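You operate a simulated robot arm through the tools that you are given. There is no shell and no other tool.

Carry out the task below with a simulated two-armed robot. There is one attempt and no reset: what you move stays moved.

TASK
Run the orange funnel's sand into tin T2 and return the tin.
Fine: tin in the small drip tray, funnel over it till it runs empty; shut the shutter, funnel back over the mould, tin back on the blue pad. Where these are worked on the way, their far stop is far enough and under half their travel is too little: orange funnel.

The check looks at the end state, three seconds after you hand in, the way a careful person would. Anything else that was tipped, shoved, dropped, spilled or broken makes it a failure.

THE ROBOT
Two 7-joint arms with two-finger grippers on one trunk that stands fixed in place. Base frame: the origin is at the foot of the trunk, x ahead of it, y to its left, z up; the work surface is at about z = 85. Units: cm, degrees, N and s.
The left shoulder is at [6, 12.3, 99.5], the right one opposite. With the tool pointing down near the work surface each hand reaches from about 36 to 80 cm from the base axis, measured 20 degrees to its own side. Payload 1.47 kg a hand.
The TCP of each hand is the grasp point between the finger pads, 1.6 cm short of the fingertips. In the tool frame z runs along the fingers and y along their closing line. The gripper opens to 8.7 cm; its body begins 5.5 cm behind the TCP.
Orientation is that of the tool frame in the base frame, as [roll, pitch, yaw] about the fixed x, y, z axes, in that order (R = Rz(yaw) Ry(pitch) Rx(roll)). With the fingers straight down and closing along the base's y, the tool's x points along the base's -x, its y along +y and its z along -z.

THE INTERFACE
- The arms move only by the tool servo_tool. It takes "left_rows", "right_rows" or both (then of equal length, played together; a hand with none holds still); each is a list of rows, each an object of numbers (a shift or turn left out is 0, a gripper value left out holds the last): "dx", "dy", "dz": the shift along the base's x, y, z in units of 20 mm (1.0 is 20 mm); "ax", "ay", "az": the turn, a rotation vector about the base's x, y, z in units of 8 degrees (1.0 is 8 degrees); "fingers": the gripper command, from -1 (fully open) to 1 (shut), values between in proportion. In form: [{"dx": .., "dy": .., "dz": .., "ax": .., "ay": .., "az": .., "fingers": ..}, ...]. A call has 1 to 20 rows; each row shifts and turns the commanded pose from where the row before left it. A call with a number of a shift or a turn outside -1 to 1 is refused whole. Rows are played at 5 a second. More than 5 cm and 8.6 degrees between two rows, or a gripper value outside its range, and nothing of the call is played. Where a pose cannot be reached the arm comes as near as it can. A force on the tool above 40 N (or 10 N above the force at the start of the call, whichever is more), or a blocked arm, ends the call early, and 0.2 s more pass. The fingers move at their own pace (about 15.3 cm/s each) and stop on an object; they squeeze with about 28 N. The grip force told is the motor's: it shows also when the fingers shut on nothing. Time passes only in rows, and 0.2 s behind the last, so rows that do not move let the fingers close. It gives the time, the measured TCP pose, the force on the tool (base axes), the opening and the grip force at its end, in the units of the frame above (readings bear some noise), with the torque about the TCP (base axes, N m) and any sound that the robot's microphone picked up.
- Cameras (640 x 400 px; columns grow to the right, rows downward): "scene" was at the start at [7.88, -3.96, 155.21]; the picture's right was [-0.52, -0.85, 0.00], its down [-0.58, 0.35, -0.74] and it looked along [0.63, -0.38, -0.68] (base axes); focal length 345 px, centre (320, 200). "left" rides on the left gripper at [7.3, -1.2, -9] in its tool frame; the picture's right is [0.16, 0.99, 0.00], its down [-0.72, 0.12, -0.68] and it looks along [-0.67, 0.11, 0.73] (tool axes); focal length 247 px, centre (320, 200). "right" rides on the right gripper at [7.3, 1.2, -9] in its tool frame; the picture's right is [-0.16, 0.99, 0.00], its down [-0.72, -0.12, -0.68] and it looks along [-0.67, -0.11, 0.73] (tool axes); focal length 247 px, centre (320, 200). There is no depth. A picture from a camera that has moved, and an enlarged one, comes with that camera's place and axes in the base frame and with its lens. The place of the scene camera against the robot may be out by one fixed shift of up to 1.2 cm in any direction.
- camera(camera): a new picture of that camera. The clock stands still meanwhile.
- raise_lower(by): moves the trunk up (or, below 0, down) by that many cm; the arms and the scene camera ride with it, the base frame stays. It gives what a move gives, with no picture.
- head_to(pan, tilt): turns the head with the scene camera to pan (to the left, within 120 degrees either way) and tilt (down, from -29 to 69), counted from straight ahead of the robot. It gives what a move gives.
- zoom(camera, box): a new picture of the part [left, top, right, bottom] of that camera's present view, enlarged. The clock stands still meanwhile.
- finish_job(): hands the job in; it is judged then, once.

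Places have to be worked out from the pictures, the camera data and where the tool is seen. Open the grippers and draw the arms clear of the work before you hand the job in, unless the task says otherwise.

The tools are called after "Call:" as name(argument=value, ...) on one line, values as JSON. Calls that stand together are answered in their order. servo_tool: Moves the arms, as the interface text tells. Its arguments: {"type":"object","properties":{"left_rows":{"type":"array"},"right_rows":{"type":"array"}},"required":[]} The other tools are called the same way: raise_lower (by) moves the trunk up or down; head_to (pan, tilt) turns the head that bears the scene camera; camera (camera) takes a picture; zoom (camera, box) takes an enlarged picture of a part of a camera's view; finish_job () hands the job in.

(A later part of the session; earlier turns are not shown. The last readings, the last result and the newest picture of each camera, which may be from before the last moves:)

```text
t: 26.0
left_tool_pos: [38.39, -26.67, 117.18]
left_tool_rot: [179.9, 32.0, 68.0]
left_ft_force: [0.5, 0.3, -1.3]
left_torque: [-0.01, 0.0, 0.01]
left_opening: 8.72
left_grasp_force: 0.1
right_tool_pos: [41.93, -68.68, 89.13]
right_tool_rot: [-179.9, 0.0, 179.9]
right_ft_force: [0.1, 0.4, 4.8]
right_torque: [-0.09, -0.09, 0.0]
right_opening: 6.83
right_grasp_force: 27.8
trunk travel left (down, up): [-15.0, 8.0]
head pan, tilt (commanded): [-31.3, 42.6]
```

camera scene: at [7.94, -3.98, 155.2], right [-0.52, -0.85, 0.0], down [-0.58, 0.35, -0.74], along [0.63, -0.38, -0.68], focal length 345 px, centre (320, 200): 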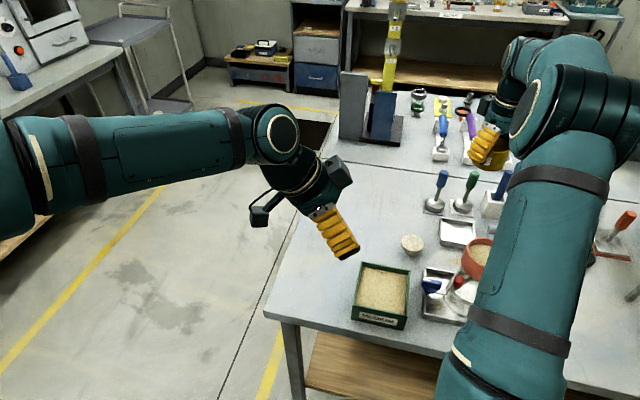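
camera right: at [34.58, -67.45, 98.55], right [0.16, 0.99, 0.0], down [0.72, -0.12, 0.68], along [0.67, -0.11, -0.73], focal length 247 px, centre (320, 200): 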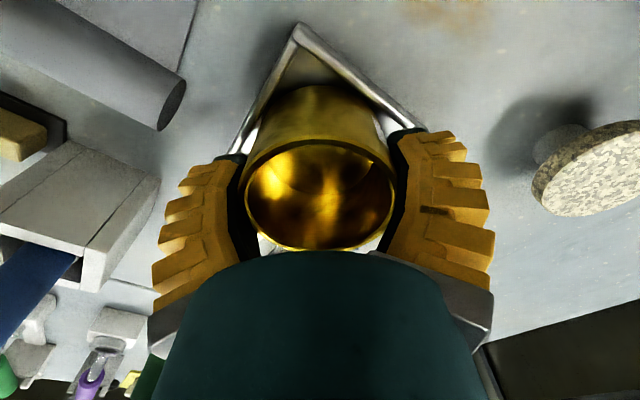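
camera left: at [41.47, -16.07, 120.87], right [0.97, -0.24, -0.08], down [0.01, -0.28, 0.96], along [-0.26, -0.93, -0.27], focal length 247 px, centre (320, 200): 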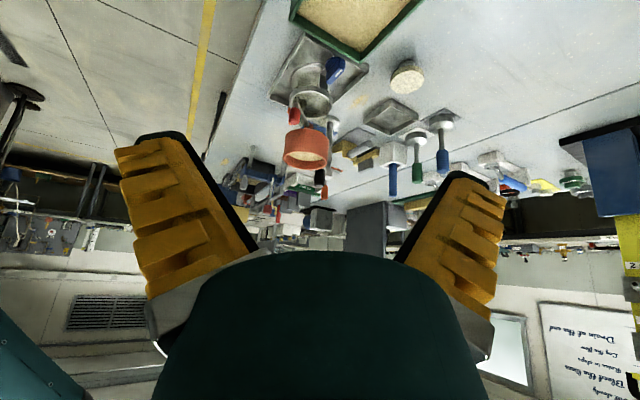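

Contact force shows the tin is on the tray floor. Opening the fingers moderately and lifting away.

Call:
servo_tool(right_rows=[{"fingers": -0.6}, {"fingers": -0.9}, {"fingers": -0.9}, {"dz": 0.5}, {"dz": 0.8}, {"dz": 1}, {"dz": 1}, {"dz": 1}, {"dz": 1}, {"dz": 1}, {"dz": 1}, {"dz": 1}, {"dz": 1}, {"dz": 1}])

Call:
camera(camera="right")

Call:
zoom(camera="left", box=[340, 60, 460, 180])

```text
t: 29.0
left_tool_pos: [38.47, -26.58, 117.08]
left_tool_rot: [179.8, 32.0, 68.1]
left_ft_force: [-0.3, 0.2, 0.0]
left_torque: [-0.01, -0.02, 0.02]
left_opening: 8.7
left_grasp_force: 0.0
right_tool_pos: [41.9, -68.7, 109.84]
right_tool_rot: [-179.9, 0.1, 179.8]
right_ft_force: [0.1, 0.7, 0.7]
right_torque: [-0.01, -0.02, 0.0]
right_opening: 8.37
right_grasp_force: 1.0
trunk travel left (down, up): [-15.0, 8.0]
head pan, tilt (commanded): [-31.3, 42.6]
```

```text
taken
camera right: at [34.56, -67.44, 118.64], right [0.16, 0.99, 0.0], down [0.72, -0.12, 0.68], along [0.67, -0.11, -0.73], focal length 247 px, centre (320, 200)
```

right: 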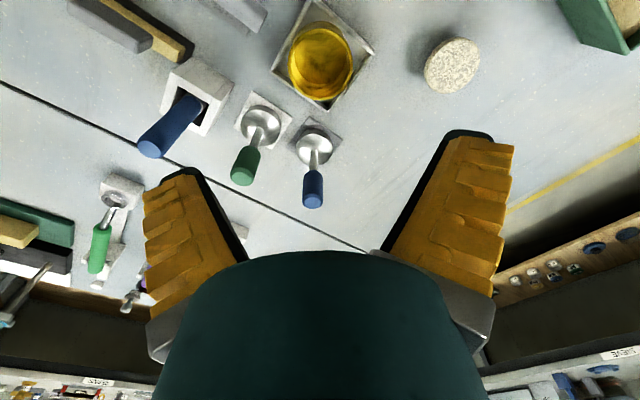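

```text
3.33 times, centred on (400, 120) of left
camera zoom: at [41.45, -15.97, 120.9], right [0.97, -0.24, -0.08], down [0.01, -0.28, 0.96], along [-0.26, -0.93, -0.27], focal length 823 px, centre (53, 467)
```

zoom: 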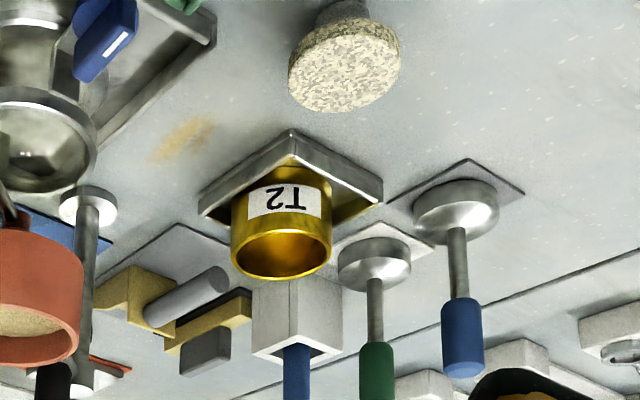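

T2 stands flat and centred in the drip tray. Next I go above the arm's black handle at (27.6,-64), turning the hand so the fingers close along base x (tangentially to the swing).

Call:
servo_tool(right_rows=[{"dz": 1, "az": 0.9}, {"dz": 1, "az": 0.9}, {"dx": -0.7, "dy": 0.2, "az": 0.95}, {"dx": -0.7, "dy": 0.2, "az": 0.95}, {"dx": -0.7, "dy": 0.25, "az": 0.95}, {"dx": -0.7, "dy": 0.25, "az": 0.95}, {"dx": -0.7, "dy": 0.25, "az": 0.95}, {"dx": -0.7, "dy": 0.25, "az": 0.95}, {"dx": -0.7, "dy": 0.25, "az": 0.95}, {"dx": -0.7, "dy": 0.25, "az": 0.95}, {"dx": -0.75, "dy": 0.25, "az": 0.95}, {"dx": -0.75, "dy": 0.2, "az": 0.9}])

Call:
camera(camera="right")

Call:
camera(camera="scene")

Call:
camera(camera="left")

```text
t: 31.6
left_tool_pos: [38.47, -26.64, 117.06]
left_tool_rot: [179.8, 32.0, 68.1]
left_ft_force: [0.3, 0.4, 0.3]
left_torque: [0.01, 0.0, 0.01]
left_opening: 8.67
left_grasp_force: 0.1
right_tool_pos: [27.59, -63.93, 113.44]
right_tool_rot: [-180.0, 0.0, -90.0]
right_ft_force: [-0.5, 0.3, -0.5]
right_torque: [-0.02, 0.0, 0.01]
right_opening: 8.35
right_grasp_force: 0.6
trunk travel left (down, up): [-15.0, 8.0]
head pan, tilt (commanded): [-31.3, 42.6]
```

```text
taken
camera right: at [26.44, -71.18, 122.36], right [-0.99, 0.16, 0.0], down [0.12, 0.72, 0.68], along [0.11, 0.67, -0.73], focal length 247 px, centre (320, 200)
```

right: 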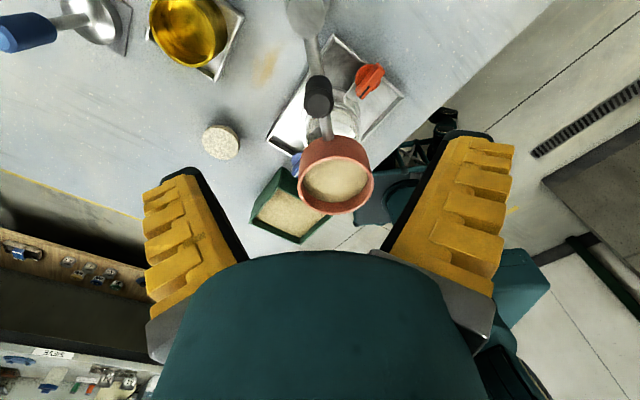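

```text
taken
camera scene: at [7.84, -3.94, 155.21], right [-0.52, -0.85, 0.0], down [-0.58, 0.35, -0.74], along [0.63, -0.38, -0.68], focal length 345 px, centre (320, 200)
```

scene: 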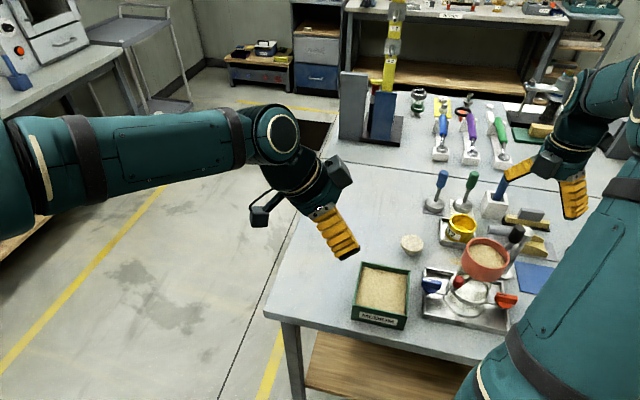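

```text
taken
camera left: at [41.44, -15.99, 120.9], right [0.97, -0.24, -0.08], down [0.01, -0.28, 0.96], along [-0.26, -0.93, -0.27], focal length 247 px, centre (320, 200)
```

left: 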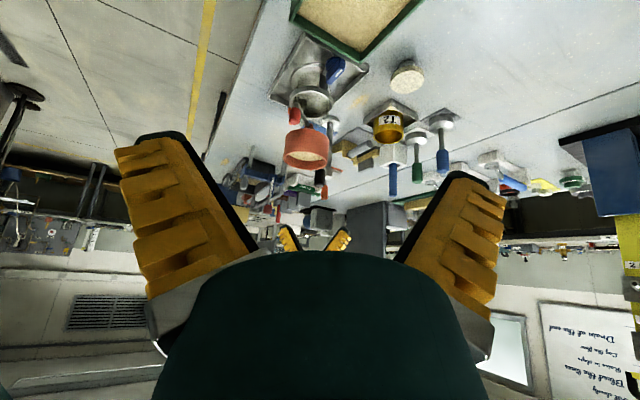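

The handle is in view under the hand; zooming in for exact position.

Call:
zoom(camera="right", box=[250, 0, 410, 220])

Call:
zoom(camera="right", box=[280, 0, 380, 130])

```text
1.82 times, centred on (330, 110) of right
camera zoom: at [26.44, -71.18, 122.36], right [-0.99, 0.16, 0.0], down [0.12, 0.72, 0.68], along [0.11, 0.67, -0.73], focal length 449 px, centre (302, 364)
```

zoom: 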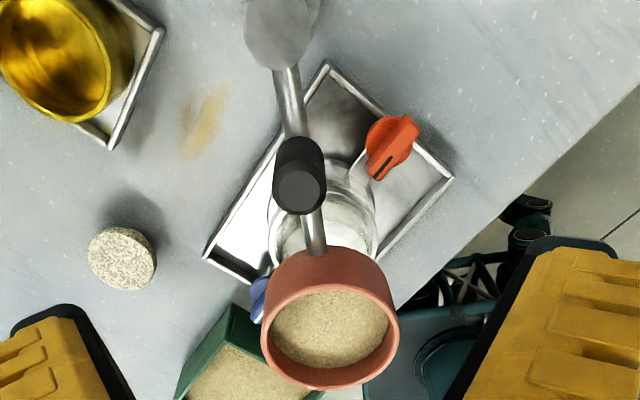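

```text
3.08 times, centred on (330, 65) of right
camera zoom: at [26.44, -71.18, 122.36], right [-0.99, 0.16, 0.0], down [0.12, 0.72, 0.68], along [0.11, 0.67, -0.73], focal length 760 px, centre (289, 615)
```

zoom: 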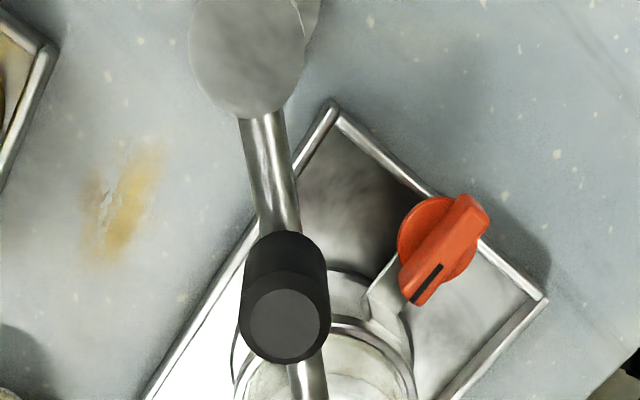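

Handle centre ≈ (27.7,-63.9), post ≈ (27.8,-69.0), funnel centre ≈ (27.5,-54.4). Descending around the handle and closing on it.

Call:
servo_tool(right_rows=[{"dx": 0.05, "dy": 0.03, "dz": -0.9}, {"dz": -0.9}, {"dz": -0.9}, {"dz": -0.9}, {"dz": -0.9}, {"dz": -0.8}, {"dz": -0.2}])

Call:
camera(camera="right")

Call:
zoom(camera="left", box=[260, 60, 400, 220])

```text
t: 33.2
left_tool_pos: [38.53, -26.54, 117.02]
left_tool_rot: [179.9, 32.0, 68.2]
left_ft_force: [-0.1, 0.0, 1.0]
left_torque: [-0.02, -0.01, -0.01]
left_opening: 8.68
left_grasp_force: 0.0
right_tool_pos: [27.83, -64.01, 102.61]
right_tool_rot: [-180.0, 0.0, -90.1]
right_ft_force: [0.2, 0.4, 0.3]
right_torque: [-0.02, 0.02, 0.01]
right_opening: 8.37
right_grasp_force: 1.2
trunk travel left (down, up): [-15.0, 8.0]
head pan, tilt (commanded): [-31.3, 42.6]
```

```text
taken
camera right: at [26.52, -71.28, 111.45], right [-0.99, 0.16, 0.0], down [0.12, 0.72, 0.68], along [0.11, 0.67, -0.73], focal length 247 px, centre (320, 200)
```

right: 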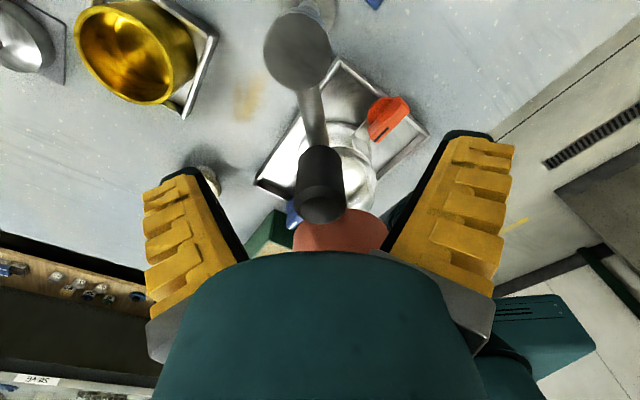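

```text
2.50 times, centred on (330, 140) of left
camera zoom: at [41.47, -16.0, 120.88], right [0.97, -0.24, -0.08], down [0.01, -0.28, 0.96], along [-0.26, -0.93, -0.27], focal length 617 px, centre (295, 350)
```

zoom: 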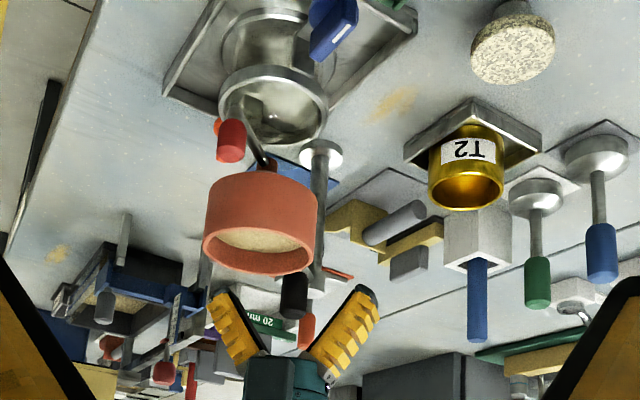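

Handle is between the fingers. Closing on it.

Call:
servo_tool(right_rows=[{"fingers": 0.0}, {"fingers": 0.3}, {"fingers": 0.6}, {"fingers": 0.8}, {"fingers": 0.8}])

Call:
camera(camera="right")

```text
t: 34.4
left_tool_pos: [38.54, -26.45, 117.14]
left_tool_rot: [179.9, 32.0, 68.2]
left_ft_force: [0.0, -0.2, 0.2]
left_torque: [0.02, -0.03, 0.0]
left_opening: 8.71
left_grasp_force: 0.1
right_tool_pos: [27.76, -63.91, 102.49]
right_tool_rot: [-179.9, 0.0, -90.1]
right_ft_force: [0.0, 2.2, 0.3]
right_torque: [0.19, 0.0, -0.01]
right_opening: 1.64
right_grasp_force: 30.5
trunk travel left (down, up): [-15.0, 8.0]
head pan, tilt (commanded): [-31.3, 42.6]
```

```text
taken
camera right: at [26.53, -71.24, 111.49], right [-0.99, 0.16, 0.0], down [0.12, 0.72, 0.68], along [0.11, 0.67, -0.73], focal length 247 px, centre (320, 200)
```

right: 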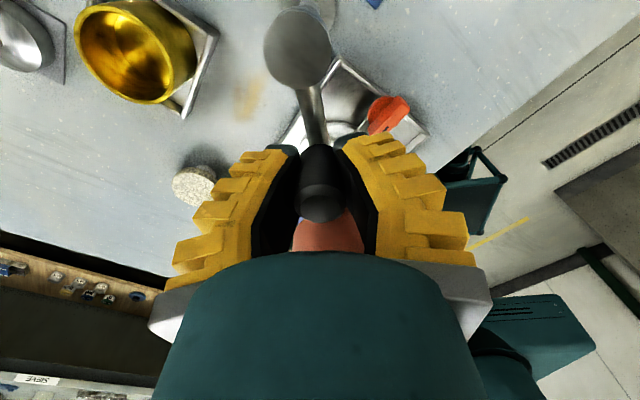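

Firm grip on the handle. I'll start the swing clockwise about the post with a short chunk and check forces and that the funnel follows.

Call:
servo_tool(right_rows=[{"dx": 0.2016, "dy": -0.0079, "az": -0.5625}, {"dx": 0.2004, "dy": -0.0237, "az": -0.5625}, {"dx": 0.1979, "dy": -0.0394, "az": -0.5625}])

Call:
camera(camera="left")

Call:
camera(camera="right")

```text
t: 35.2
left_tool_pos: [38.45, -26.55, 117.16]
left_tool_rot: [179.8, 31.9, 68.1]
left_ft_force: [0.2, 0.1, 0.1]
left_torque: [-0.03, -0.03, 0.05]
left_opening: 8.69
left_grasp_force: 0.0
right_tool_pos: [28.88, -64.04, 102.69]
right_tool_rot: [179.9, 0.0, -103.7]
right_ft_force: [-4.8, 5.6, 0.0]
right_torque: [0.14, -0.04, -0.16]
right_opening: 1.64
right_grasp_force: 29.6
trunk travel left (down, up): [-15.0, 8.0]
head pan, tilt (commanded): [-31.3, 42.6]
```

```text
taken
camera left: at [41.43, -15.95, 120.91], right [0.97, -0.24, -0.08], down [0.01, -0.28, 0.96], along [-0.26, -0.93, -0.27], focal length 247 px, centre (320, 200)
```

left: 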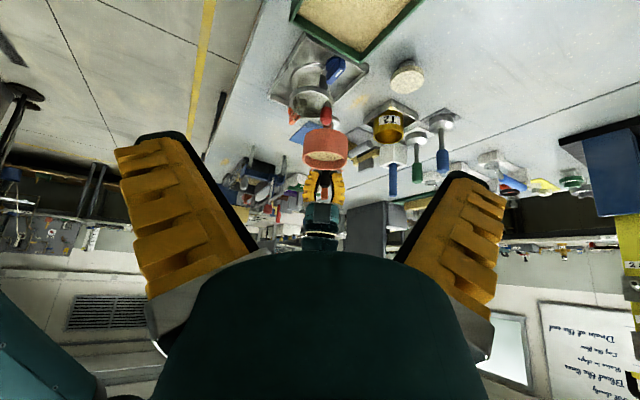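

```text
taken
camera right: at [26.03, -70.88, 111.5], right [-0.92, 0.39, 0.0], down [0.28, 0.68, 0.68], along [0.26, 0.63, -0.73], focal length 247 px, centre (320, 200)
```

right: 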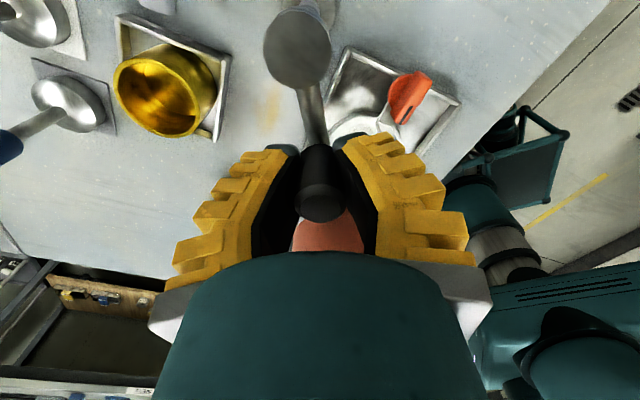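

The funnel swings freely with the handle. Continuing to 45°, with a slight outward correction of the radius.

Call:
servo_tool(right_rows=[{"dx": 0.2042, "dy": -0.0148, "az": -0.5625}, {"dx": 0.1893, "dy": -0.0699, "az": -0.5625}, {"dx": 0.1833, "dy": -0.0845, "az": -0.5625}, {"dx": 0.1761, "dy": -0.0986, "az": -0.5625}, {"dx": 0.1678, "dy": -0.1121, "az": -0.5625}, {"dx": 0.1585, "dy": -0.125, "az": -0.5625}, {"dx": 0.1482, "dy": -0.137, "az": -0.5625}])

Call:
camera(camera="left")

Call:
camera(camera="scene")

```text
t: 36.8
left_tool_pos: [38.4, -26.67, 117.15]
left_tool_rot: [179.8, 32.0, 68.0]
left_ft_force: [0.8, -0.4, 0.7]
left_torque: [-0.03, 0.0, 0.0]
left_opening: 8.7
left_grasp_force: 0.0
right_tool_pos: [31.5, -65.44, 102.52]
right_tool_rot: [-179.9, 0.0, -135.2]
right_ft_force: [-7.5, -7.2, 7.5]
right_torque: [-0.1, 0.18, 0.07]
right_opening: 1.61
right_grasp_force: 30.2
trunk travel left (down, up): [-15.0, 8.0]
head pan, tilt (commanded): [-31.3, 42.6]
```

```text
taken
camera left: at [41.37, -16.04, 120.92], right [0.97, -0.24, -0.08], down [0.01, -0.28, 0.96], along [-0.26, -0.93, -0.27], focal length 247 px, centre (320, 200)
```

left: 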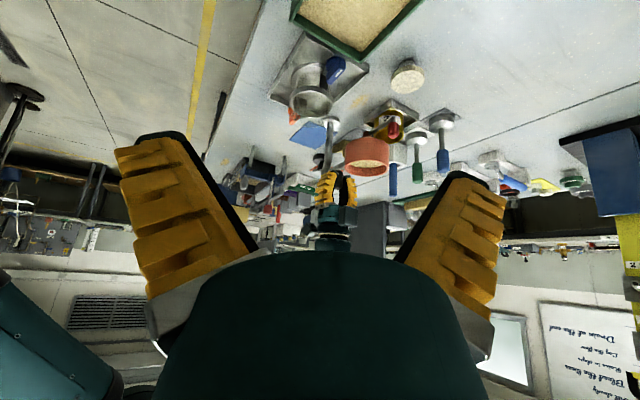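

```text
taken
camera scene: at [7.75, -4.01, 155.22], right [-0.52, -0.85, 0.0], down [-0.58, 0.35, -0.74], along [0.63, -0.38, -0.68], focal length 345 px, centre (320, 200)
```

scene: 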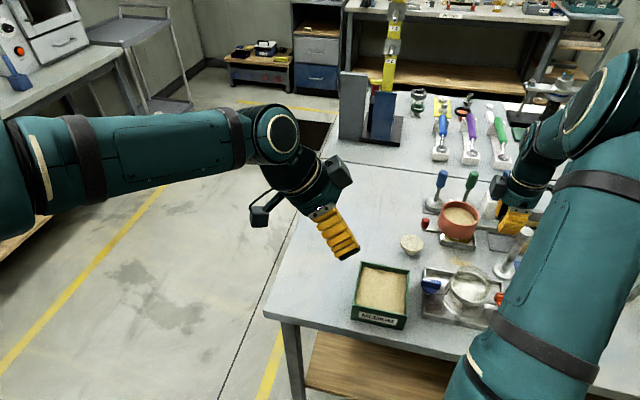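

Funnel is halfway (≈45°), sand undisturbed; the force is mostly radial inward (~10 N), so I trim the radius slightly and continue to about 76°.

Call:
servo_tool(right_rows=[{"dx": 0.105, "dy": -0.18, "az": -0.5625}, {"dx": 0.125, "dy": -0.1585, "az": -0.5625}, {"dx": 0.1121, "dy": -0.1678, "az": -0.5625}, {"dx": 0.0986, "dy": -0.1761, "az": -0.5625}])

Call:
camera(camera="left")

Call:
camera(camera="right")

```text
t: 37.8
left_tool_pos: [38.35, -26.6, 117.01]
left_tool_rot: [179.8, 32.0, 68.1]
left_ft_force: [-1.0, -0.4, 0.2]
left_torque: [-0.01, 0.03, -0.03]
left_opening: 8.68
left_grasp_force: 0.0
right_tool_pos: [32.33, -66.53, 102.6]
right_tool_rot: [179.9, 0.0, -153.1]
right_ft_force: [-4.7, 3.9, -6.0]
right_torque: [-0.1, -0.05, -0.2]
right_opening: 1.58
right_grasp_force: 29.7
trunk travel left (down, up): [-15.0, 8.0]
head pan, tilt (commanded): [-31.3, 42.6]
```

```text
taken
camera left: at [41.44, -16.01, 120.88], right [0.97, -0.24, -0.08], down [0.01, -0.28, 0.96], along [-0.26, -0.93, -0.27], focal length 247 px, centre (320, 200)
```

left: 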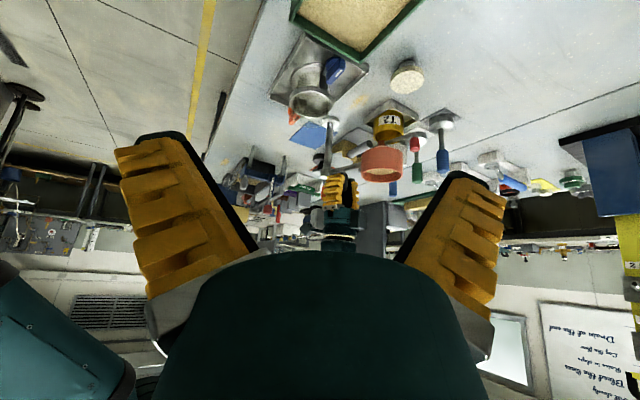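

```text
taken
camera right: at [25.22, -68.86, 111.52], right [-0.3, 0.95, 0.0], down [0.7, 0.22, 0.68], along [0.65, 0.21, -0.73], focal length 247 px, centre (320, 200)
```

right: 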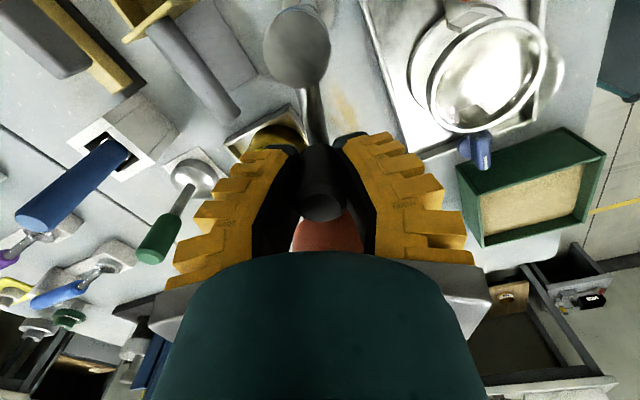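

At ≈62° now; forces are modest. Zooming on the left view to check the shutter knob's clearance from the upright tampers before continuing.

Call:
zoom(camera="left", box=[330, 80, 470, 210])

Call:
zoom(camera="scene", box=[400, 150, 560, 270])

```text
3.08 times, centred on (400, 145) of left
camera zoom: at [41.44, -16.01, 120.88], right [0.97, -0.24, -0.08], down [0.01, -0.28, 0.96], along [-0.26, -0.93, -0.27], focal length 760 px, centre (74, 369)
```

zoom: 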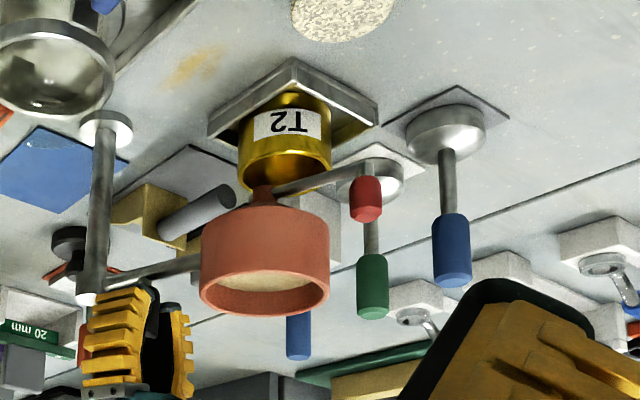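

```text
3.33 times, centred on (480, 210) of scene
camera zoom: at [7.83, -3.97, 155.2], right [-0.52, -0.85, 0.0], down [-0.58, 0.35, -0.74], along [0.63, -0.38, -0.68], focal length 1151 px, centre (-213, 167)
```

zoom: 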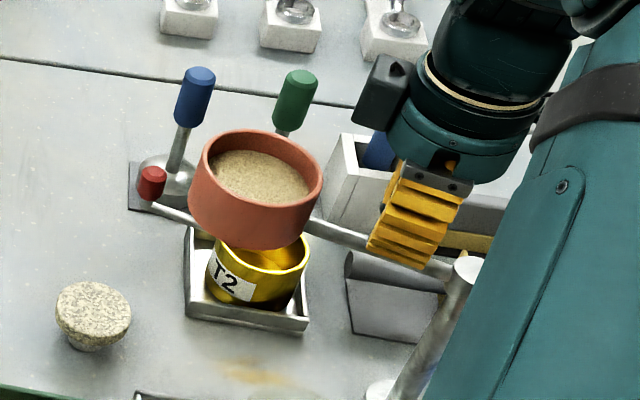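

Clear view: the lever with its knob is in line with the arm, and about 1.5 cm will remain to the blue tamper. Continuing to ≈81°.

Call:
servo_tool(right_rows=[{"dx": 0.0845, "dy": -0.1833, "az": -0.5625}, {"dx": 0.0699, "dy": -0.1893, "az": -0.5625}, {"dx": 0.0548, "dy": -0.1942, "az": -0.5625}, {"dx": 0.0394, "dy": -0.1979, "az": -0.5625}])

Call:
zoom(camera="left", box=[330, 80, 470, 210])

Call:
zoom(camera="scene", box=[400, 150, 560, 270])

```text
t: 38.8
left_tool_pos: [38.61, -26.54, 117.11]
left_tool_rot: [179.9, 32.0, 68.0]
left_ft_force: [0.7, 0.4, -0.5]
left_torque: [-0.01, -0.01, -0.02]
left_opening: 8.7
left_grasp_force: 0.1
right_tool_pos: [32.8, -68.18, 102.62]
right_tool_rot: [180.0, 0.1, -171.1]
right_ft_force: [1.8, 6.8, -5.9]
right_torque: [0.08, 0.2, -0.16]
right_opening: 1.48
right_grasp_force: 29.8
trunk travel left (down, up): [-15.0, 8.0]
head pan, tilt (commanded): [-31.3, 42.6]
```

```text
3.08 times, centred on (400, 145) of left
camera zoom: at [41.51, -16.0, 120.87], right [0.97, -0.24, -0.08], down [0.01, -0.28, 0.96], along [-0.26, -0.93, -0.27], focal length 760 px, centre (74, 369)
```

zoom: 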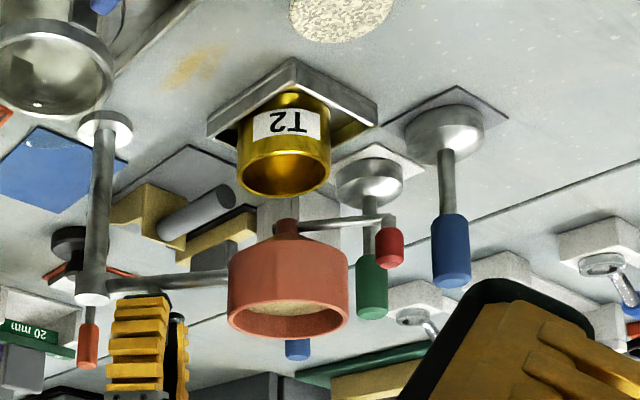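

```text
3.33 times, centred on (480, 210) of scene
camera zoom: at [7.94, -3.96, 155.21], right [-0.52, -0.85, 0.0], down [-0.58, 0.35, -0.74], along [0.63, -0.38, -0.68], focal length 1151 px, centre (-213, 167)
```

zoom: 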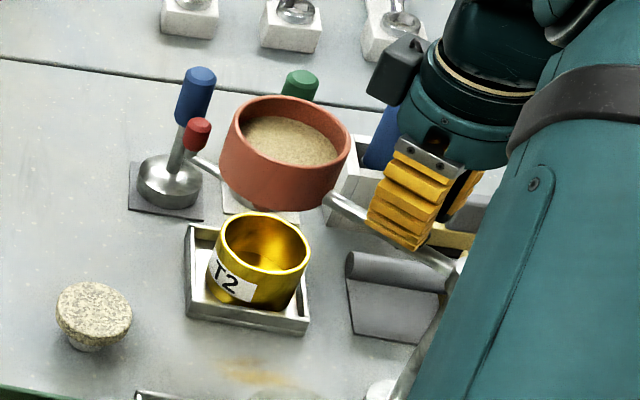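

Nearly there (≈80°), forces small. Two more steps toward the stop, watching the force.

Call:
servo_tool(right_rows=[{"dx": 0.0237, "dy": -0.2004, "az": -0.5625}, {"dx": 0.0, "dy": -0.2016, "az": -0.5625}, {}])

Call:
zoom(camera="left", box=[330, 80, 470, 210])

Call:
zoom(camera="scene", box=[400, 150, 560, 270])

Call:
camera(camera="right")

```text
t: 39.6
left_tool_pos: [38.62, -26.37, 117.08]
left_tool_rot: [179.8, 32.1, 68.1]
left_ft_force: [0.8, 0.0, 0.2]
left_torque: [0.01, -0.03, 0.01]
left_opening: 8.69
left_grasp_force: 0.0
right_tool_pos: [33.05, -68.82, 102.67]
right_tool_rot: [180.0, 0.0, 179.9]
right_ft_force: [3.6, 17.6, -5.8]
right_torque: [0.02, -0.01, 0.03]
right_opening: 1.4
right_grasp_force: 30.1
trunk travel left (down, up): [-15.0, 8.0]
head pan, tilt (commanded): [-31.3, 42.6]
```

```text
3.08 times, centred on (400, 145) of left
camera zoom: at [41.52, -15.87, 120.88], right [0.97, -0.24, -0.08], down [0.01, -0.28, 0.96], along [-0.26, -0.93, -0.26], focal length 760 px, centre (74, 369)
```

zoom: 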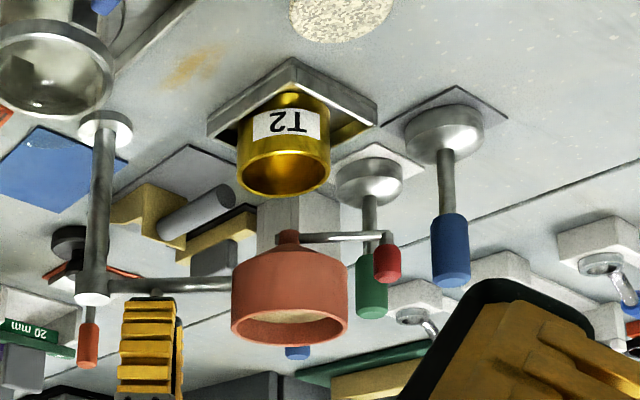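

```text
3.33 times, centred on (480, 210) of scene
camera zoom: at [7.95, -3.79, 155.21], right [-0.52, -0.85, 0.0], down [-0.58, 0.35, -0.74], along [0.63, -0.38, -0.68], focal length 1151 px, centre (-213, 167)
```

zoom: 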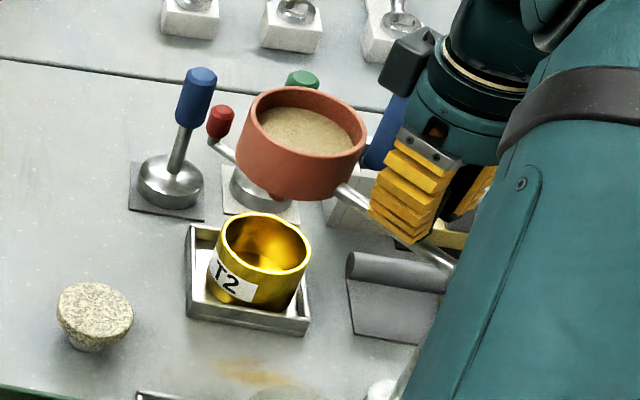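

```text
taken
camera right: at [25.54, -67.68, 111.59], right [0.16, 0.99, 0.0], down [0.72, -0.12, 0.68], along [0.67, -0.11, -0.73], focal length 247 px, centre (320, 200)
```

right: 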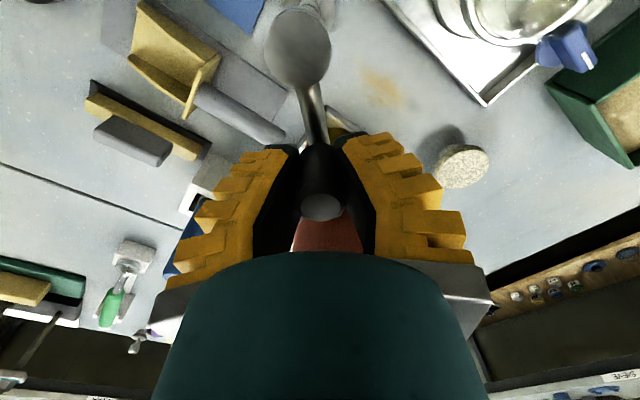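

Resistance jumped to 17.6 N at ≈88°: the far stop, with the funnel spout ≈ (42.4,-68.4) directly over the tin. I'll relax the push, open, and lift off.

Call:
servo_tool(right_rows=[{"dy": 0.12}, {"fingers": 0.3}, {"fingers": -0.1}, {"fingers": -0.1}, {"dz": 0.6}, {"dz": 0.8}, {"dz": 1}, {"dz": 1}, {"dz": 1}, {"dz": 1}])

Call:
zoom(camera="left", box=[330, 80, 470, 210])

Call:
zoom(camera="scene", box=[400, 150, 560, 270])

Call:
camera(camera="right")

```text
t: 41.8
left_tool_pos: [38.55, -26.54, 117.16]
left_tool_rot: [179.8, 32.0, 68.2]
left_ft_force: [-0.5, 0.3, 0.1]
left_torque: [-0.01, -0.01, 0.0]
left_opening: 8.69
left_grasp_force: 0.0
right_tool_pos: [32.86, -68.73, 113.4]
right_tool_rot: [180.0, -0.1, 179.9]
right_ft_force: [0.0, 0.5, 0.5]
right_torque: [0.04, -0.02, -0.01]
right_opening: 5.32
right_grasp_force: 3.7
trunk travel left (down, up): [-15.0, 8.0]
head pan, tilt (commanded): [-31.3, 42.6]
```

```text
3.08 times, centred on (400, 145) of left
camera zoom: at [41.45, -15.98, 120.89], right [0.97, -0.24, -0.08], down [0.01, -0.28, 0.96], along [-0.26, -0.93, -0.27], focal length 760 px, centre (74, 369)
```

zoom: 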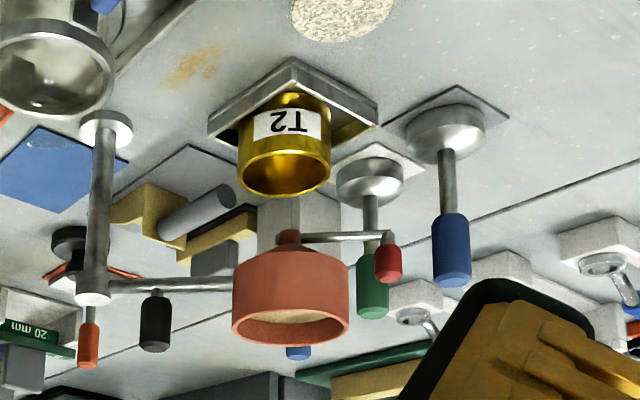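

```text
3.33 times, centred on (480, 210) of scene
camera zoom: at [7.86, -3.93, 155.21], right [-0.52, -0.85, 0.0], down [-0.58, 0.35, -0.74], along [0.63, -0.38, -0.68], focal length 1151 px, centre (-213, 167)
```

zoom: 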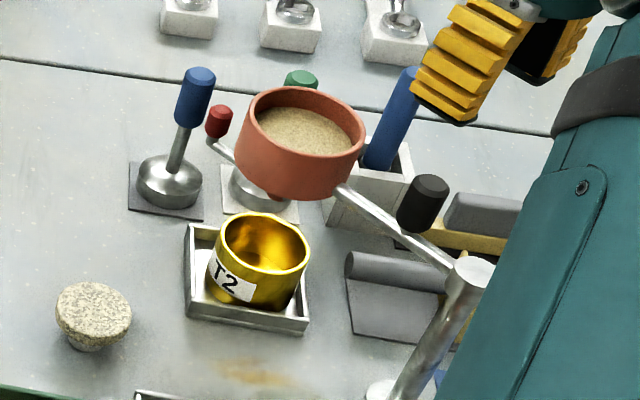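

```text
taken
camera right: at [25.46, -67.57, 122.38], right [0.16, 0.99, 0.0], down [0.72, -0.12, 0.68], along [0.67, -0.11, -0.73], focal length 247 px, centre (320, 200)
```

right: 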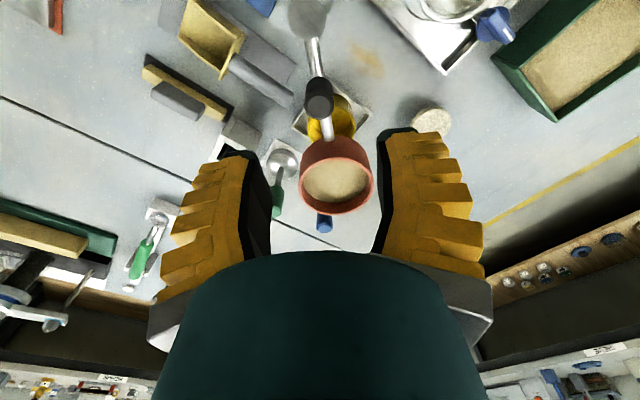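

The funnel stays put over the tin. Now zooming closely at the spout, lever and knob to understand the shutter's motion.

Call:
zoom(camera="left", box=[375, 115, 425, 155])

Call:
zoom(camera="scene", box=[440, 165, 510, 215])

Call:
zoom(camera="right", box=[280, 70, 390, 240])

```text
10.00 times, centred on (400, 135) of left
camera zoom: at [41.45, -15.98, 120.89], right [0.97, -0.24, -0.08], down [0.01, -0.28, 0.96], along [-0.26, -0.93, -0.27], focal length 2470 px, centre (-480, 850)
```

zoom: 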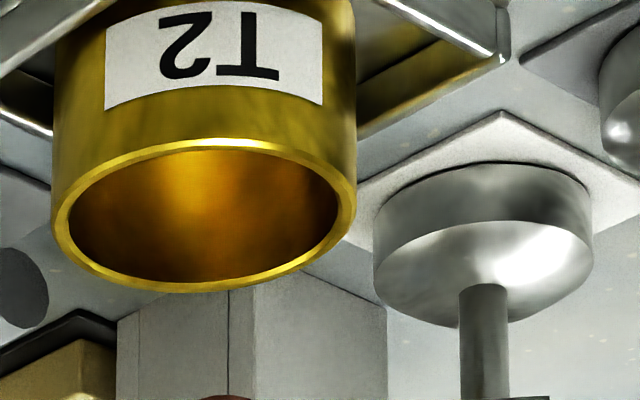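

```text
8.00 times, centred on (475, 190) of scene
camera zoom: at [7.86, -3.93, 155.21], right [-0.52, -0.85, 0.0], down [-0.58, 0.35, -0.74], along [0.63, -0.38, -0.68], focal length 2763 px, centre (-920, 280)
```

zoom: 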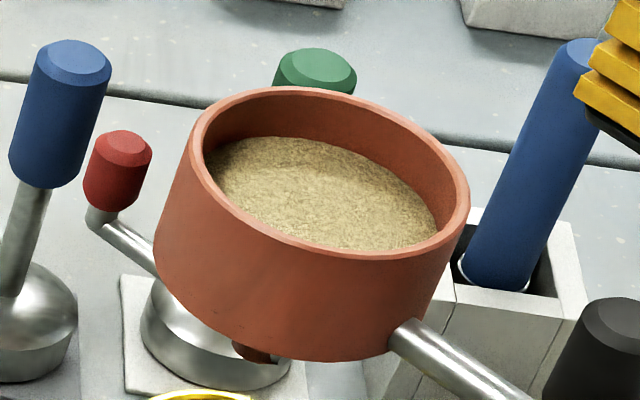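

```text
2.35 times, centred on (335, 155) of right
camera zoom: at [25.46, -67.57, 122.38], right [0.16, 0.99, 0.0], down [0.72, -0.12, 0.68], along [0.67, -0.11, -0.73], focal length 581 px, centre (285, 306)
```

zoom: 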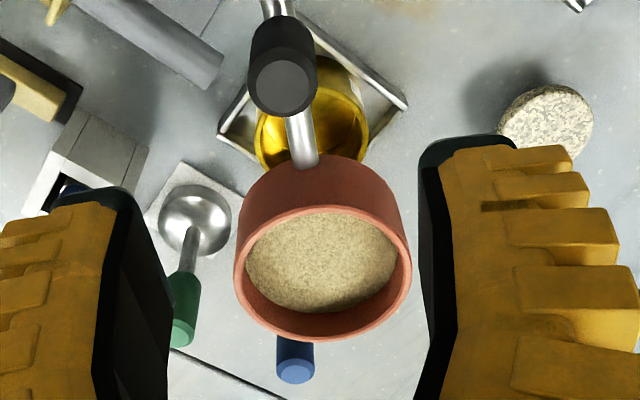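

Zooming at the right spot for the spout and lever in the left view.

Call:
zoom(camera="left", box=[370, 140, 440, 184])

```text
9.09 times, centred on (405, 162) of left
camera zoom: at [41.45, -15.98, 120.89], right [0.97, -0.24, -0.08], down [0.01, -0.28, 0.96], along [-0.26, -0.93, -0.27], focal length 2245 px, centre (-453, 546)
```

zoom: 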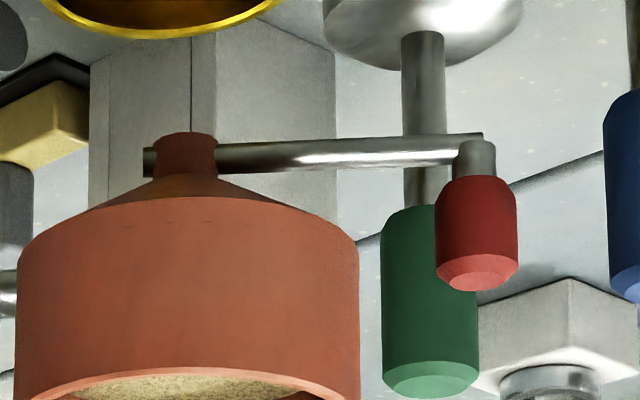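

The lever rod passes through the spout with a short upright knob at its end (≈(49,-68.3), z 96.5–99.2). I'll move the hand high above the knob and look before descending.

Call:
servo_tool(right_rows=[{"dx": 0.897, "dy": 0.02, "fingers": 0.0}, {"dx": 0.897, "dy": 0.02}, {"dx": 0.897, "dy": 0.02}, {"dx": 0.897, "dy": 0.02}, {"dx": 0.897, "dy": 0.02}, {"dx": 0.897, "dy": 0.02}, {"dx": 0.897, "dy": 0.02}, {"dx": 0.897, "dy": 0.02}, {"dx": 0.897, "dy": 0.02}])

Call:
camera(camera="right")

Call:
zoom(camera="right", box=[240, 0, 400, 200])

Call:
camera(camera="scene")

```text
t: 43.8
left_tool_pos: [38.57, -26.59, 117.08]
left_tool_rot: [179.9, 31.9, 68.1]
left_ft_force: [-0.3, -0.5, -0.2]
left_torque: [0.0, -0.02, 0.0]
left_opening: 8.7
left_grasp_force: 0.1
right_tool_pos: [49.15, -68.51, 113.27]
right_tool_rot: [-179.9, 0.0, 180.0]
right_ft_force: [0.1, -0.1, 0.5]
right_torque: [0.0, 0.02, 0.05]
right_opening: 4.92
right_grasp_force: 4.7
trunk travel left (down, up): [-15.0, 8.0]
head pan, tilt (commanded): [-31.3, 42.6]
```

```text
taken
camera right: at [41.74, -67.3, 122.21], right [0.16, 0.99, 0.0], down [0.72, -0.12, 0.68], along [0.67, -0.11, -0.73], focal length 247 px, centre (320, 200)
```

right: 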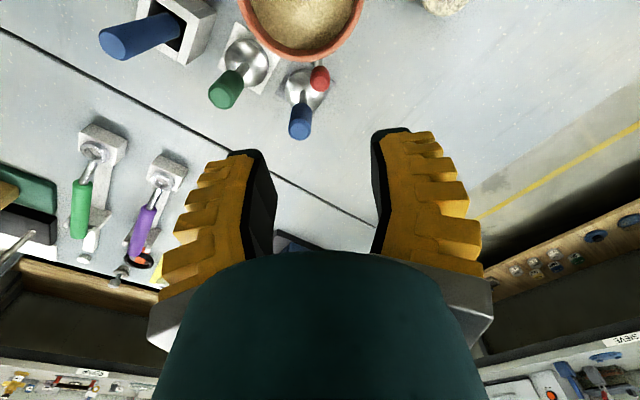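

```text
2.00 times, centred on (320, 100) of right
camera zoom: at [41.74, -67.3, 122.21], right [0.16, 0.99, 0.0], down [0.72, -0.12, 0.68], along [0.67, -0.11, -0.73], focal length 494 px, centre (320, 400)
```

zoom: 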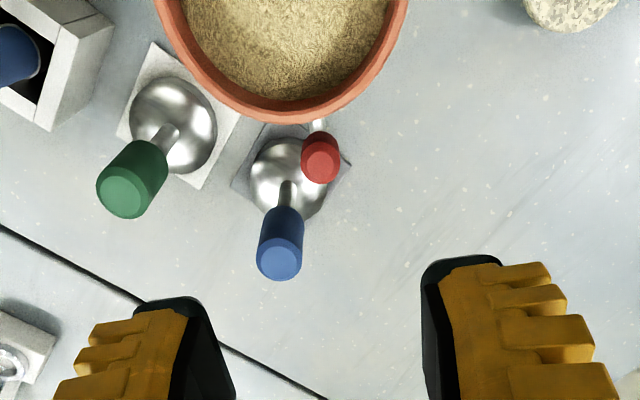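

```text
taken
camera scene: at [7.94, -3.99, 155.2], right [-0.52, -0.85, 0.0], down [-0.58, 0.35, -0.74], along [0.63, -0.38, -0.68], focal length 345 px, centre (320, 200)
```

scene: 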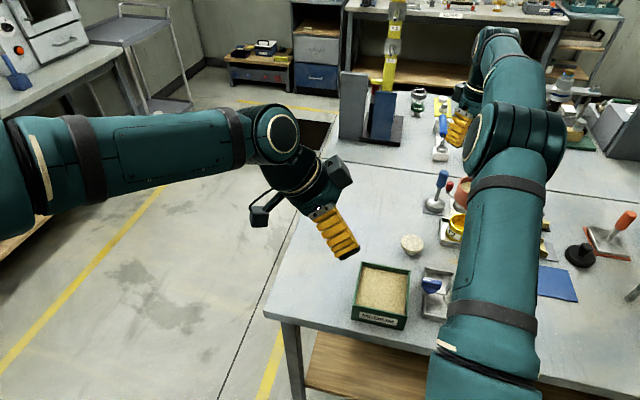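

Knob centre measured at (49.1,-68.45), blue tamper at (53.2,-71.3): enough room. Descending to knob height with fingers at ~4.9 cm opening.

Call:
servo_tool(right_rows=[{"dx": -0.02, "dy": 0.03, "dz": -0.95}, {"dz": -0.95}, {"dz": -0.95}, {"dz": -0.95}, {"dz": -0.95}, {"dz": -0.95}, {"dz": -0.95}, {"dz": -0.9}, {}])

Call:
camera(camera="right")

Call:
zoom(camera="left", box=[340, 80, 480, 210])

```text
t: 45.8
left_tool_pos: [38.54, -26.5, 117.16]
left_tool_rot: [179.9, 32.0, 68.1]
left_ft_force: [-0.6, 1.0, -0.3]
left_torque: [-0.02, -0.01, -0.01]
left_opening: 8.71
left_grasp_force: 0.1
right_tool_pos: [48.91, -68.33, 98.2]
right_tool_rot: [180.0, 0.0, 179.9]
right_ft_force: [0.3, 0.4, -1.4]
right_torque: [-0.01, -0.01, -0.01]
right_opening: 4.89
right_grasp_force: 4.2
trunk travel left (down, up): [-15.0, 8.0]
head pan, tilt (commanded): [-31.3, 42.6]
```

```text
taken
camera right: at [41.59, -67.21, 107.06], right [0.16, 0.99, 0.0], down [0.72, -0.12, 0.68], along [0.67, -0.11, -0.73], focal length 247 px, centre (320, 200)
```

right: 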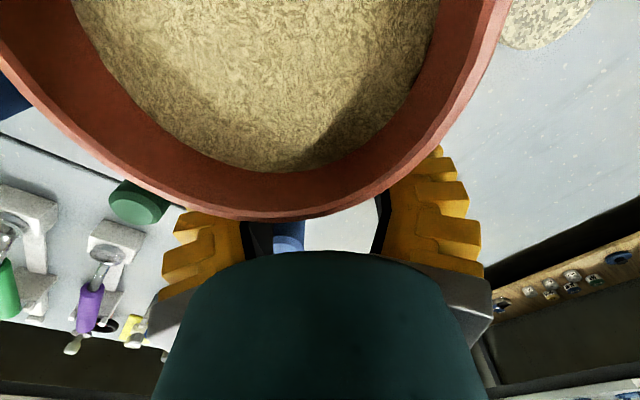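

```text
3.08 times, centred on (410, 145) of left
camera zoom: at [41.46, -15.99, 120.89], right [0.97, -0.24, -0.08], down [0.01, -0.28, 0.96], along [-0.26, -0.93, -0.27], focal length 760 px, centre (43, 369)
```

zoom: 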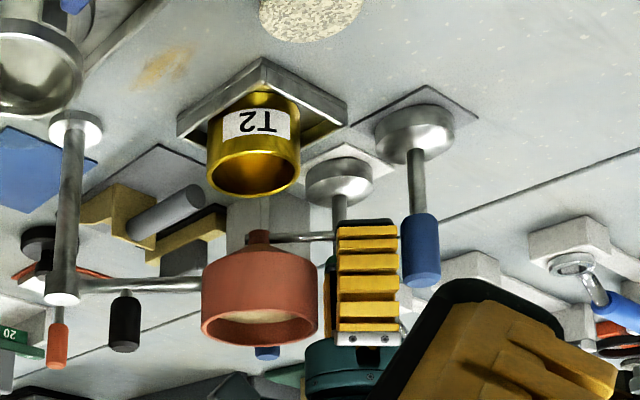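

Fingers straddle the knob. Closing on it.

Call:
servo_tool(right_rows=[{"fingers": 0.2}, {"fingers": 0.4}, {"fingers": 0.6}, {"fingers": 0.8}, {}])

Call:
zoom(camera="left", box=[340, 80, 480, 210])

Call:
zoom(camera="scene", box=[400, 150, 560, 270])

```text
t: 47.0
left_tool_pos: [38.41, -26.53, 117.06]
left_tool_rot: [179.8, 32.0, 68.1]
left_ft_force: [0.0, -0.6, 0.6]
left_torque: [-0.02, -0.01, 0.01]
left_opening: 8.71
left_grasp_force: 0.0
right_tool_pos: [49.05, -68.37, 98.12]
right_tool_rot: [180.0, 0.0, 179.9]
right_ft_force: [1.2, 0.3, 0.8]
right_torque: [0.0, -0.01, -0.01]
right_opening: 1.53
right_grasp_force: 4.3
trunk travel left (down, up): [-15.0, 8.0]
head pan, tilt (commanded): [-31.3, 42.6]
```

```text
3.08 times, centred on (410, 145) of left
camera zoom: at [41.47, -16.0, 120.88], right [0.97, -0.24, -0.08], down [0.01, -0.28, 0.96], along [-0.26, -0.93, -0.27], focal length 760 px, centre (43, 369)
```

zoom: 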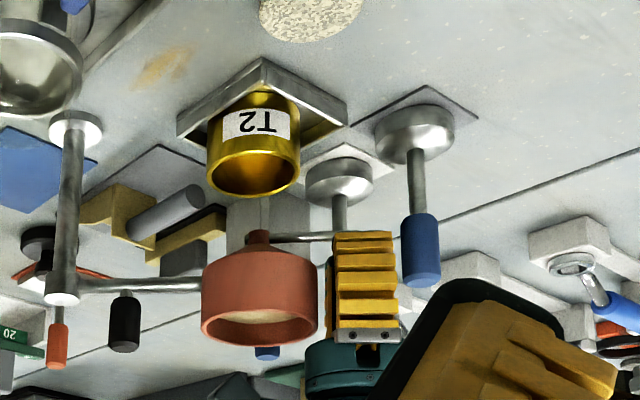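

```text
3.33 times, centred on (480, 210) of scene
camera zoom: at [7.88, -3.96, 155.21], right [-0.52, -0.85, 0.0], down [-0.58, 0.35, -0.74], along [0.63, -0.38, -0.68], focal length 1151 px, centre (-213, 167)
```

zoom: 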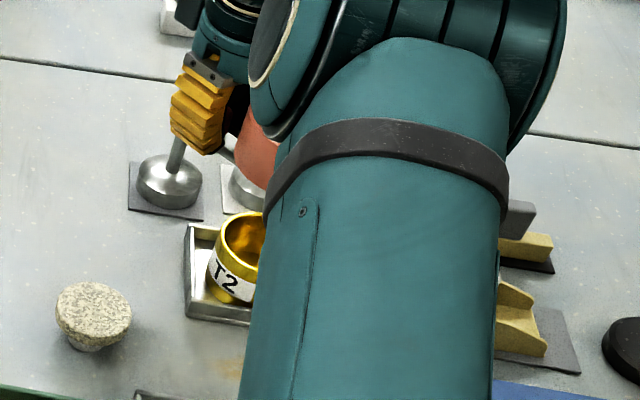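

The grip force reads low (4 N) so the squeeze isn't established at this command; I'll command fully shut and read the opening.

Call:
servo_tool(right_rows=[{"fingers": 1.0}, {}, {}, {}])

Call:
zoom(camera="left", box=[370, 135, 440, 185])

```text
t: 48.0
left_tool_pos: [38.54, -26.54, 117.01]
left_tool_rot: [179.7, 32.1, 68.2]
left_ft_force: [-0.1, 0.0, -0.2]
left_torque: [0.03, -0.02, 0.02]
left_opening: 8.67
left_grasp_force: 0.0
right_tool_pos: [48.98, -68.41, 98.13]
right_tool_rot: [-180.0, 0.0, 179.9]
right_ft_force: [1.1, 0.1, 0.7]
right_torque: [0.0, -0.08, 0.0]
right_opening: 1.15
right_grasp_force: 29.8
trunk travel left (down, up): [-15.0, 8.0]
head pan, tilt (commanded): [-31.3, 42.6]
```

```text
8.00 times, centred on (405, 160) of left
camera zoom: at [41.48, -16.0, 120.88], right [0.97, -0.24, -0.08], down [0.01, -0.28, 0.96], along [-0.26, -0.93, -0.27], focal length 1976 px, centre (-360, 520)
```

zoom: 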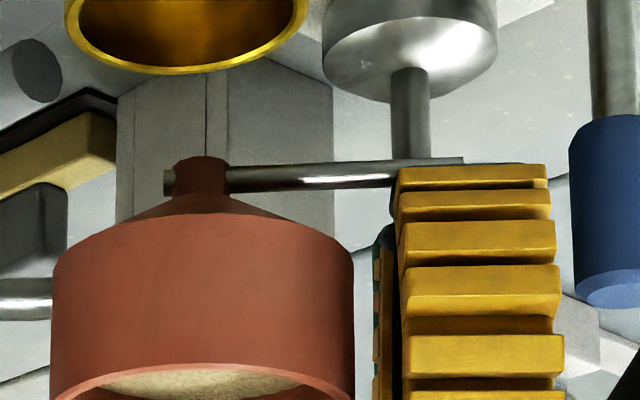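

Now firmly gripped (1.15 cm, 30 N). Testing the shutter's direction: a small 0.3 cm push toward -y (against the arm's stop).

Call:
servo_tool(right_rows=[{"dy": -0.1}, {"dy": -0.05}, {}])

Call:
zoom(camera="left", box=[370, 135, 440, 185])

```text
t: 48.8
left_tool_pos: [38.54, -26.45, 117.16]
left_tool_rot: [179.8, 32.1, 68.0]
left_ft_force: [-0.2, 0.1, 0.9]
left_torque: [0.01, 0.03, 0.03]
left_opening: 8.71
left_grasp_force: 0.0
right_tool_pos: [48.92, -68.46, 98.21]
right_tool_rot: [-180.0, -0.1, 179.9]
right_ft_force: [-4.2, 12.6, -4.2]
right_torque: [-0.04, -0.01, -0.03]
right_opening: 1.13
right_grasp_force: 29.9
trunk travel left (down, up): [-15.0, 8.0]
head pan, tilt (commanded): [-31.3, 42.6]
```

```text
8.00 times, centred on (405, 160) of left
camera zoom: at [41.46, -15.91, 120.89], right [0.97, -0.24, -0.08], down [0.01, -0.28, 0.96], along [-0.26, -0.93, -0.26], focal length 1976 px, centre (-360, 520)
```

zoom: 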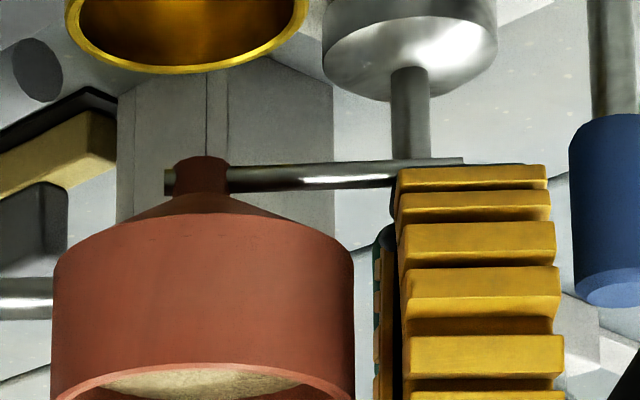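

Blocked toward -y (12.6 N, no motion). Returning to neutral and testing a small outward pull (+x).

Call:
servo_tool(right_rows=[{"dy": 0.1}, {"dy": 0.05}, {"dx": 0.1}, {"dx": 0.1}, {}])

Call:
zoom(camera="left", box=[370, 135, 440, 185])

```text
t: 50.0
left_tool_pos: [38.27, -26.57, 117.18]
left_tool_rot: [179.7, 32.1, 68.0]
left_ft_force: [0.7, 0.0, 0.0]
left_torque: [-0.01, 0.01, 0.01]
left_opening: 8.72
left_grasp_force: 0.1
right_tool_pos: [49.01, -68.46, 98.26]
right_tool_rot: [-179.9, -0.1, 179.8]
right_ft_force: [-23.6, 7.0, -7.1]
right_torque: [0.0, 0.47, 0.01]
right_opening: 1.03
right_grasp_force: 29.8
trunk travel left (down, up): [-15.0, 8.0]
head pan, tilt (commanded): [-31.3, 42.6]
```

```text
8.00 times, centred on (405, 160) of left
camera zoom: at [41.29, -16.0, 120.95], right [0.97, -0.24, -0.08], down [0.01, -0.28, 0.96], along [-0.26, -0.93, -0.27], focal length 1976 px, centre (-360, 520)
```

zoom: 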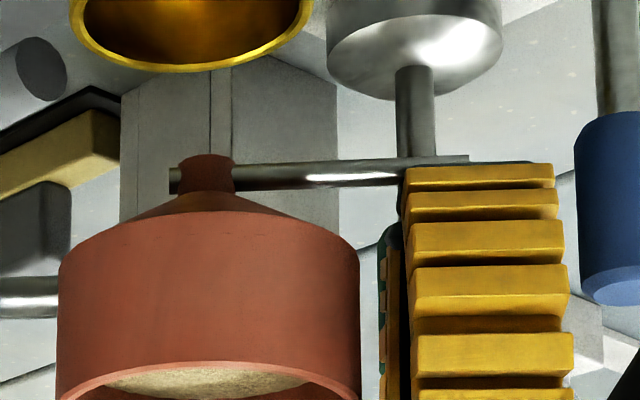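

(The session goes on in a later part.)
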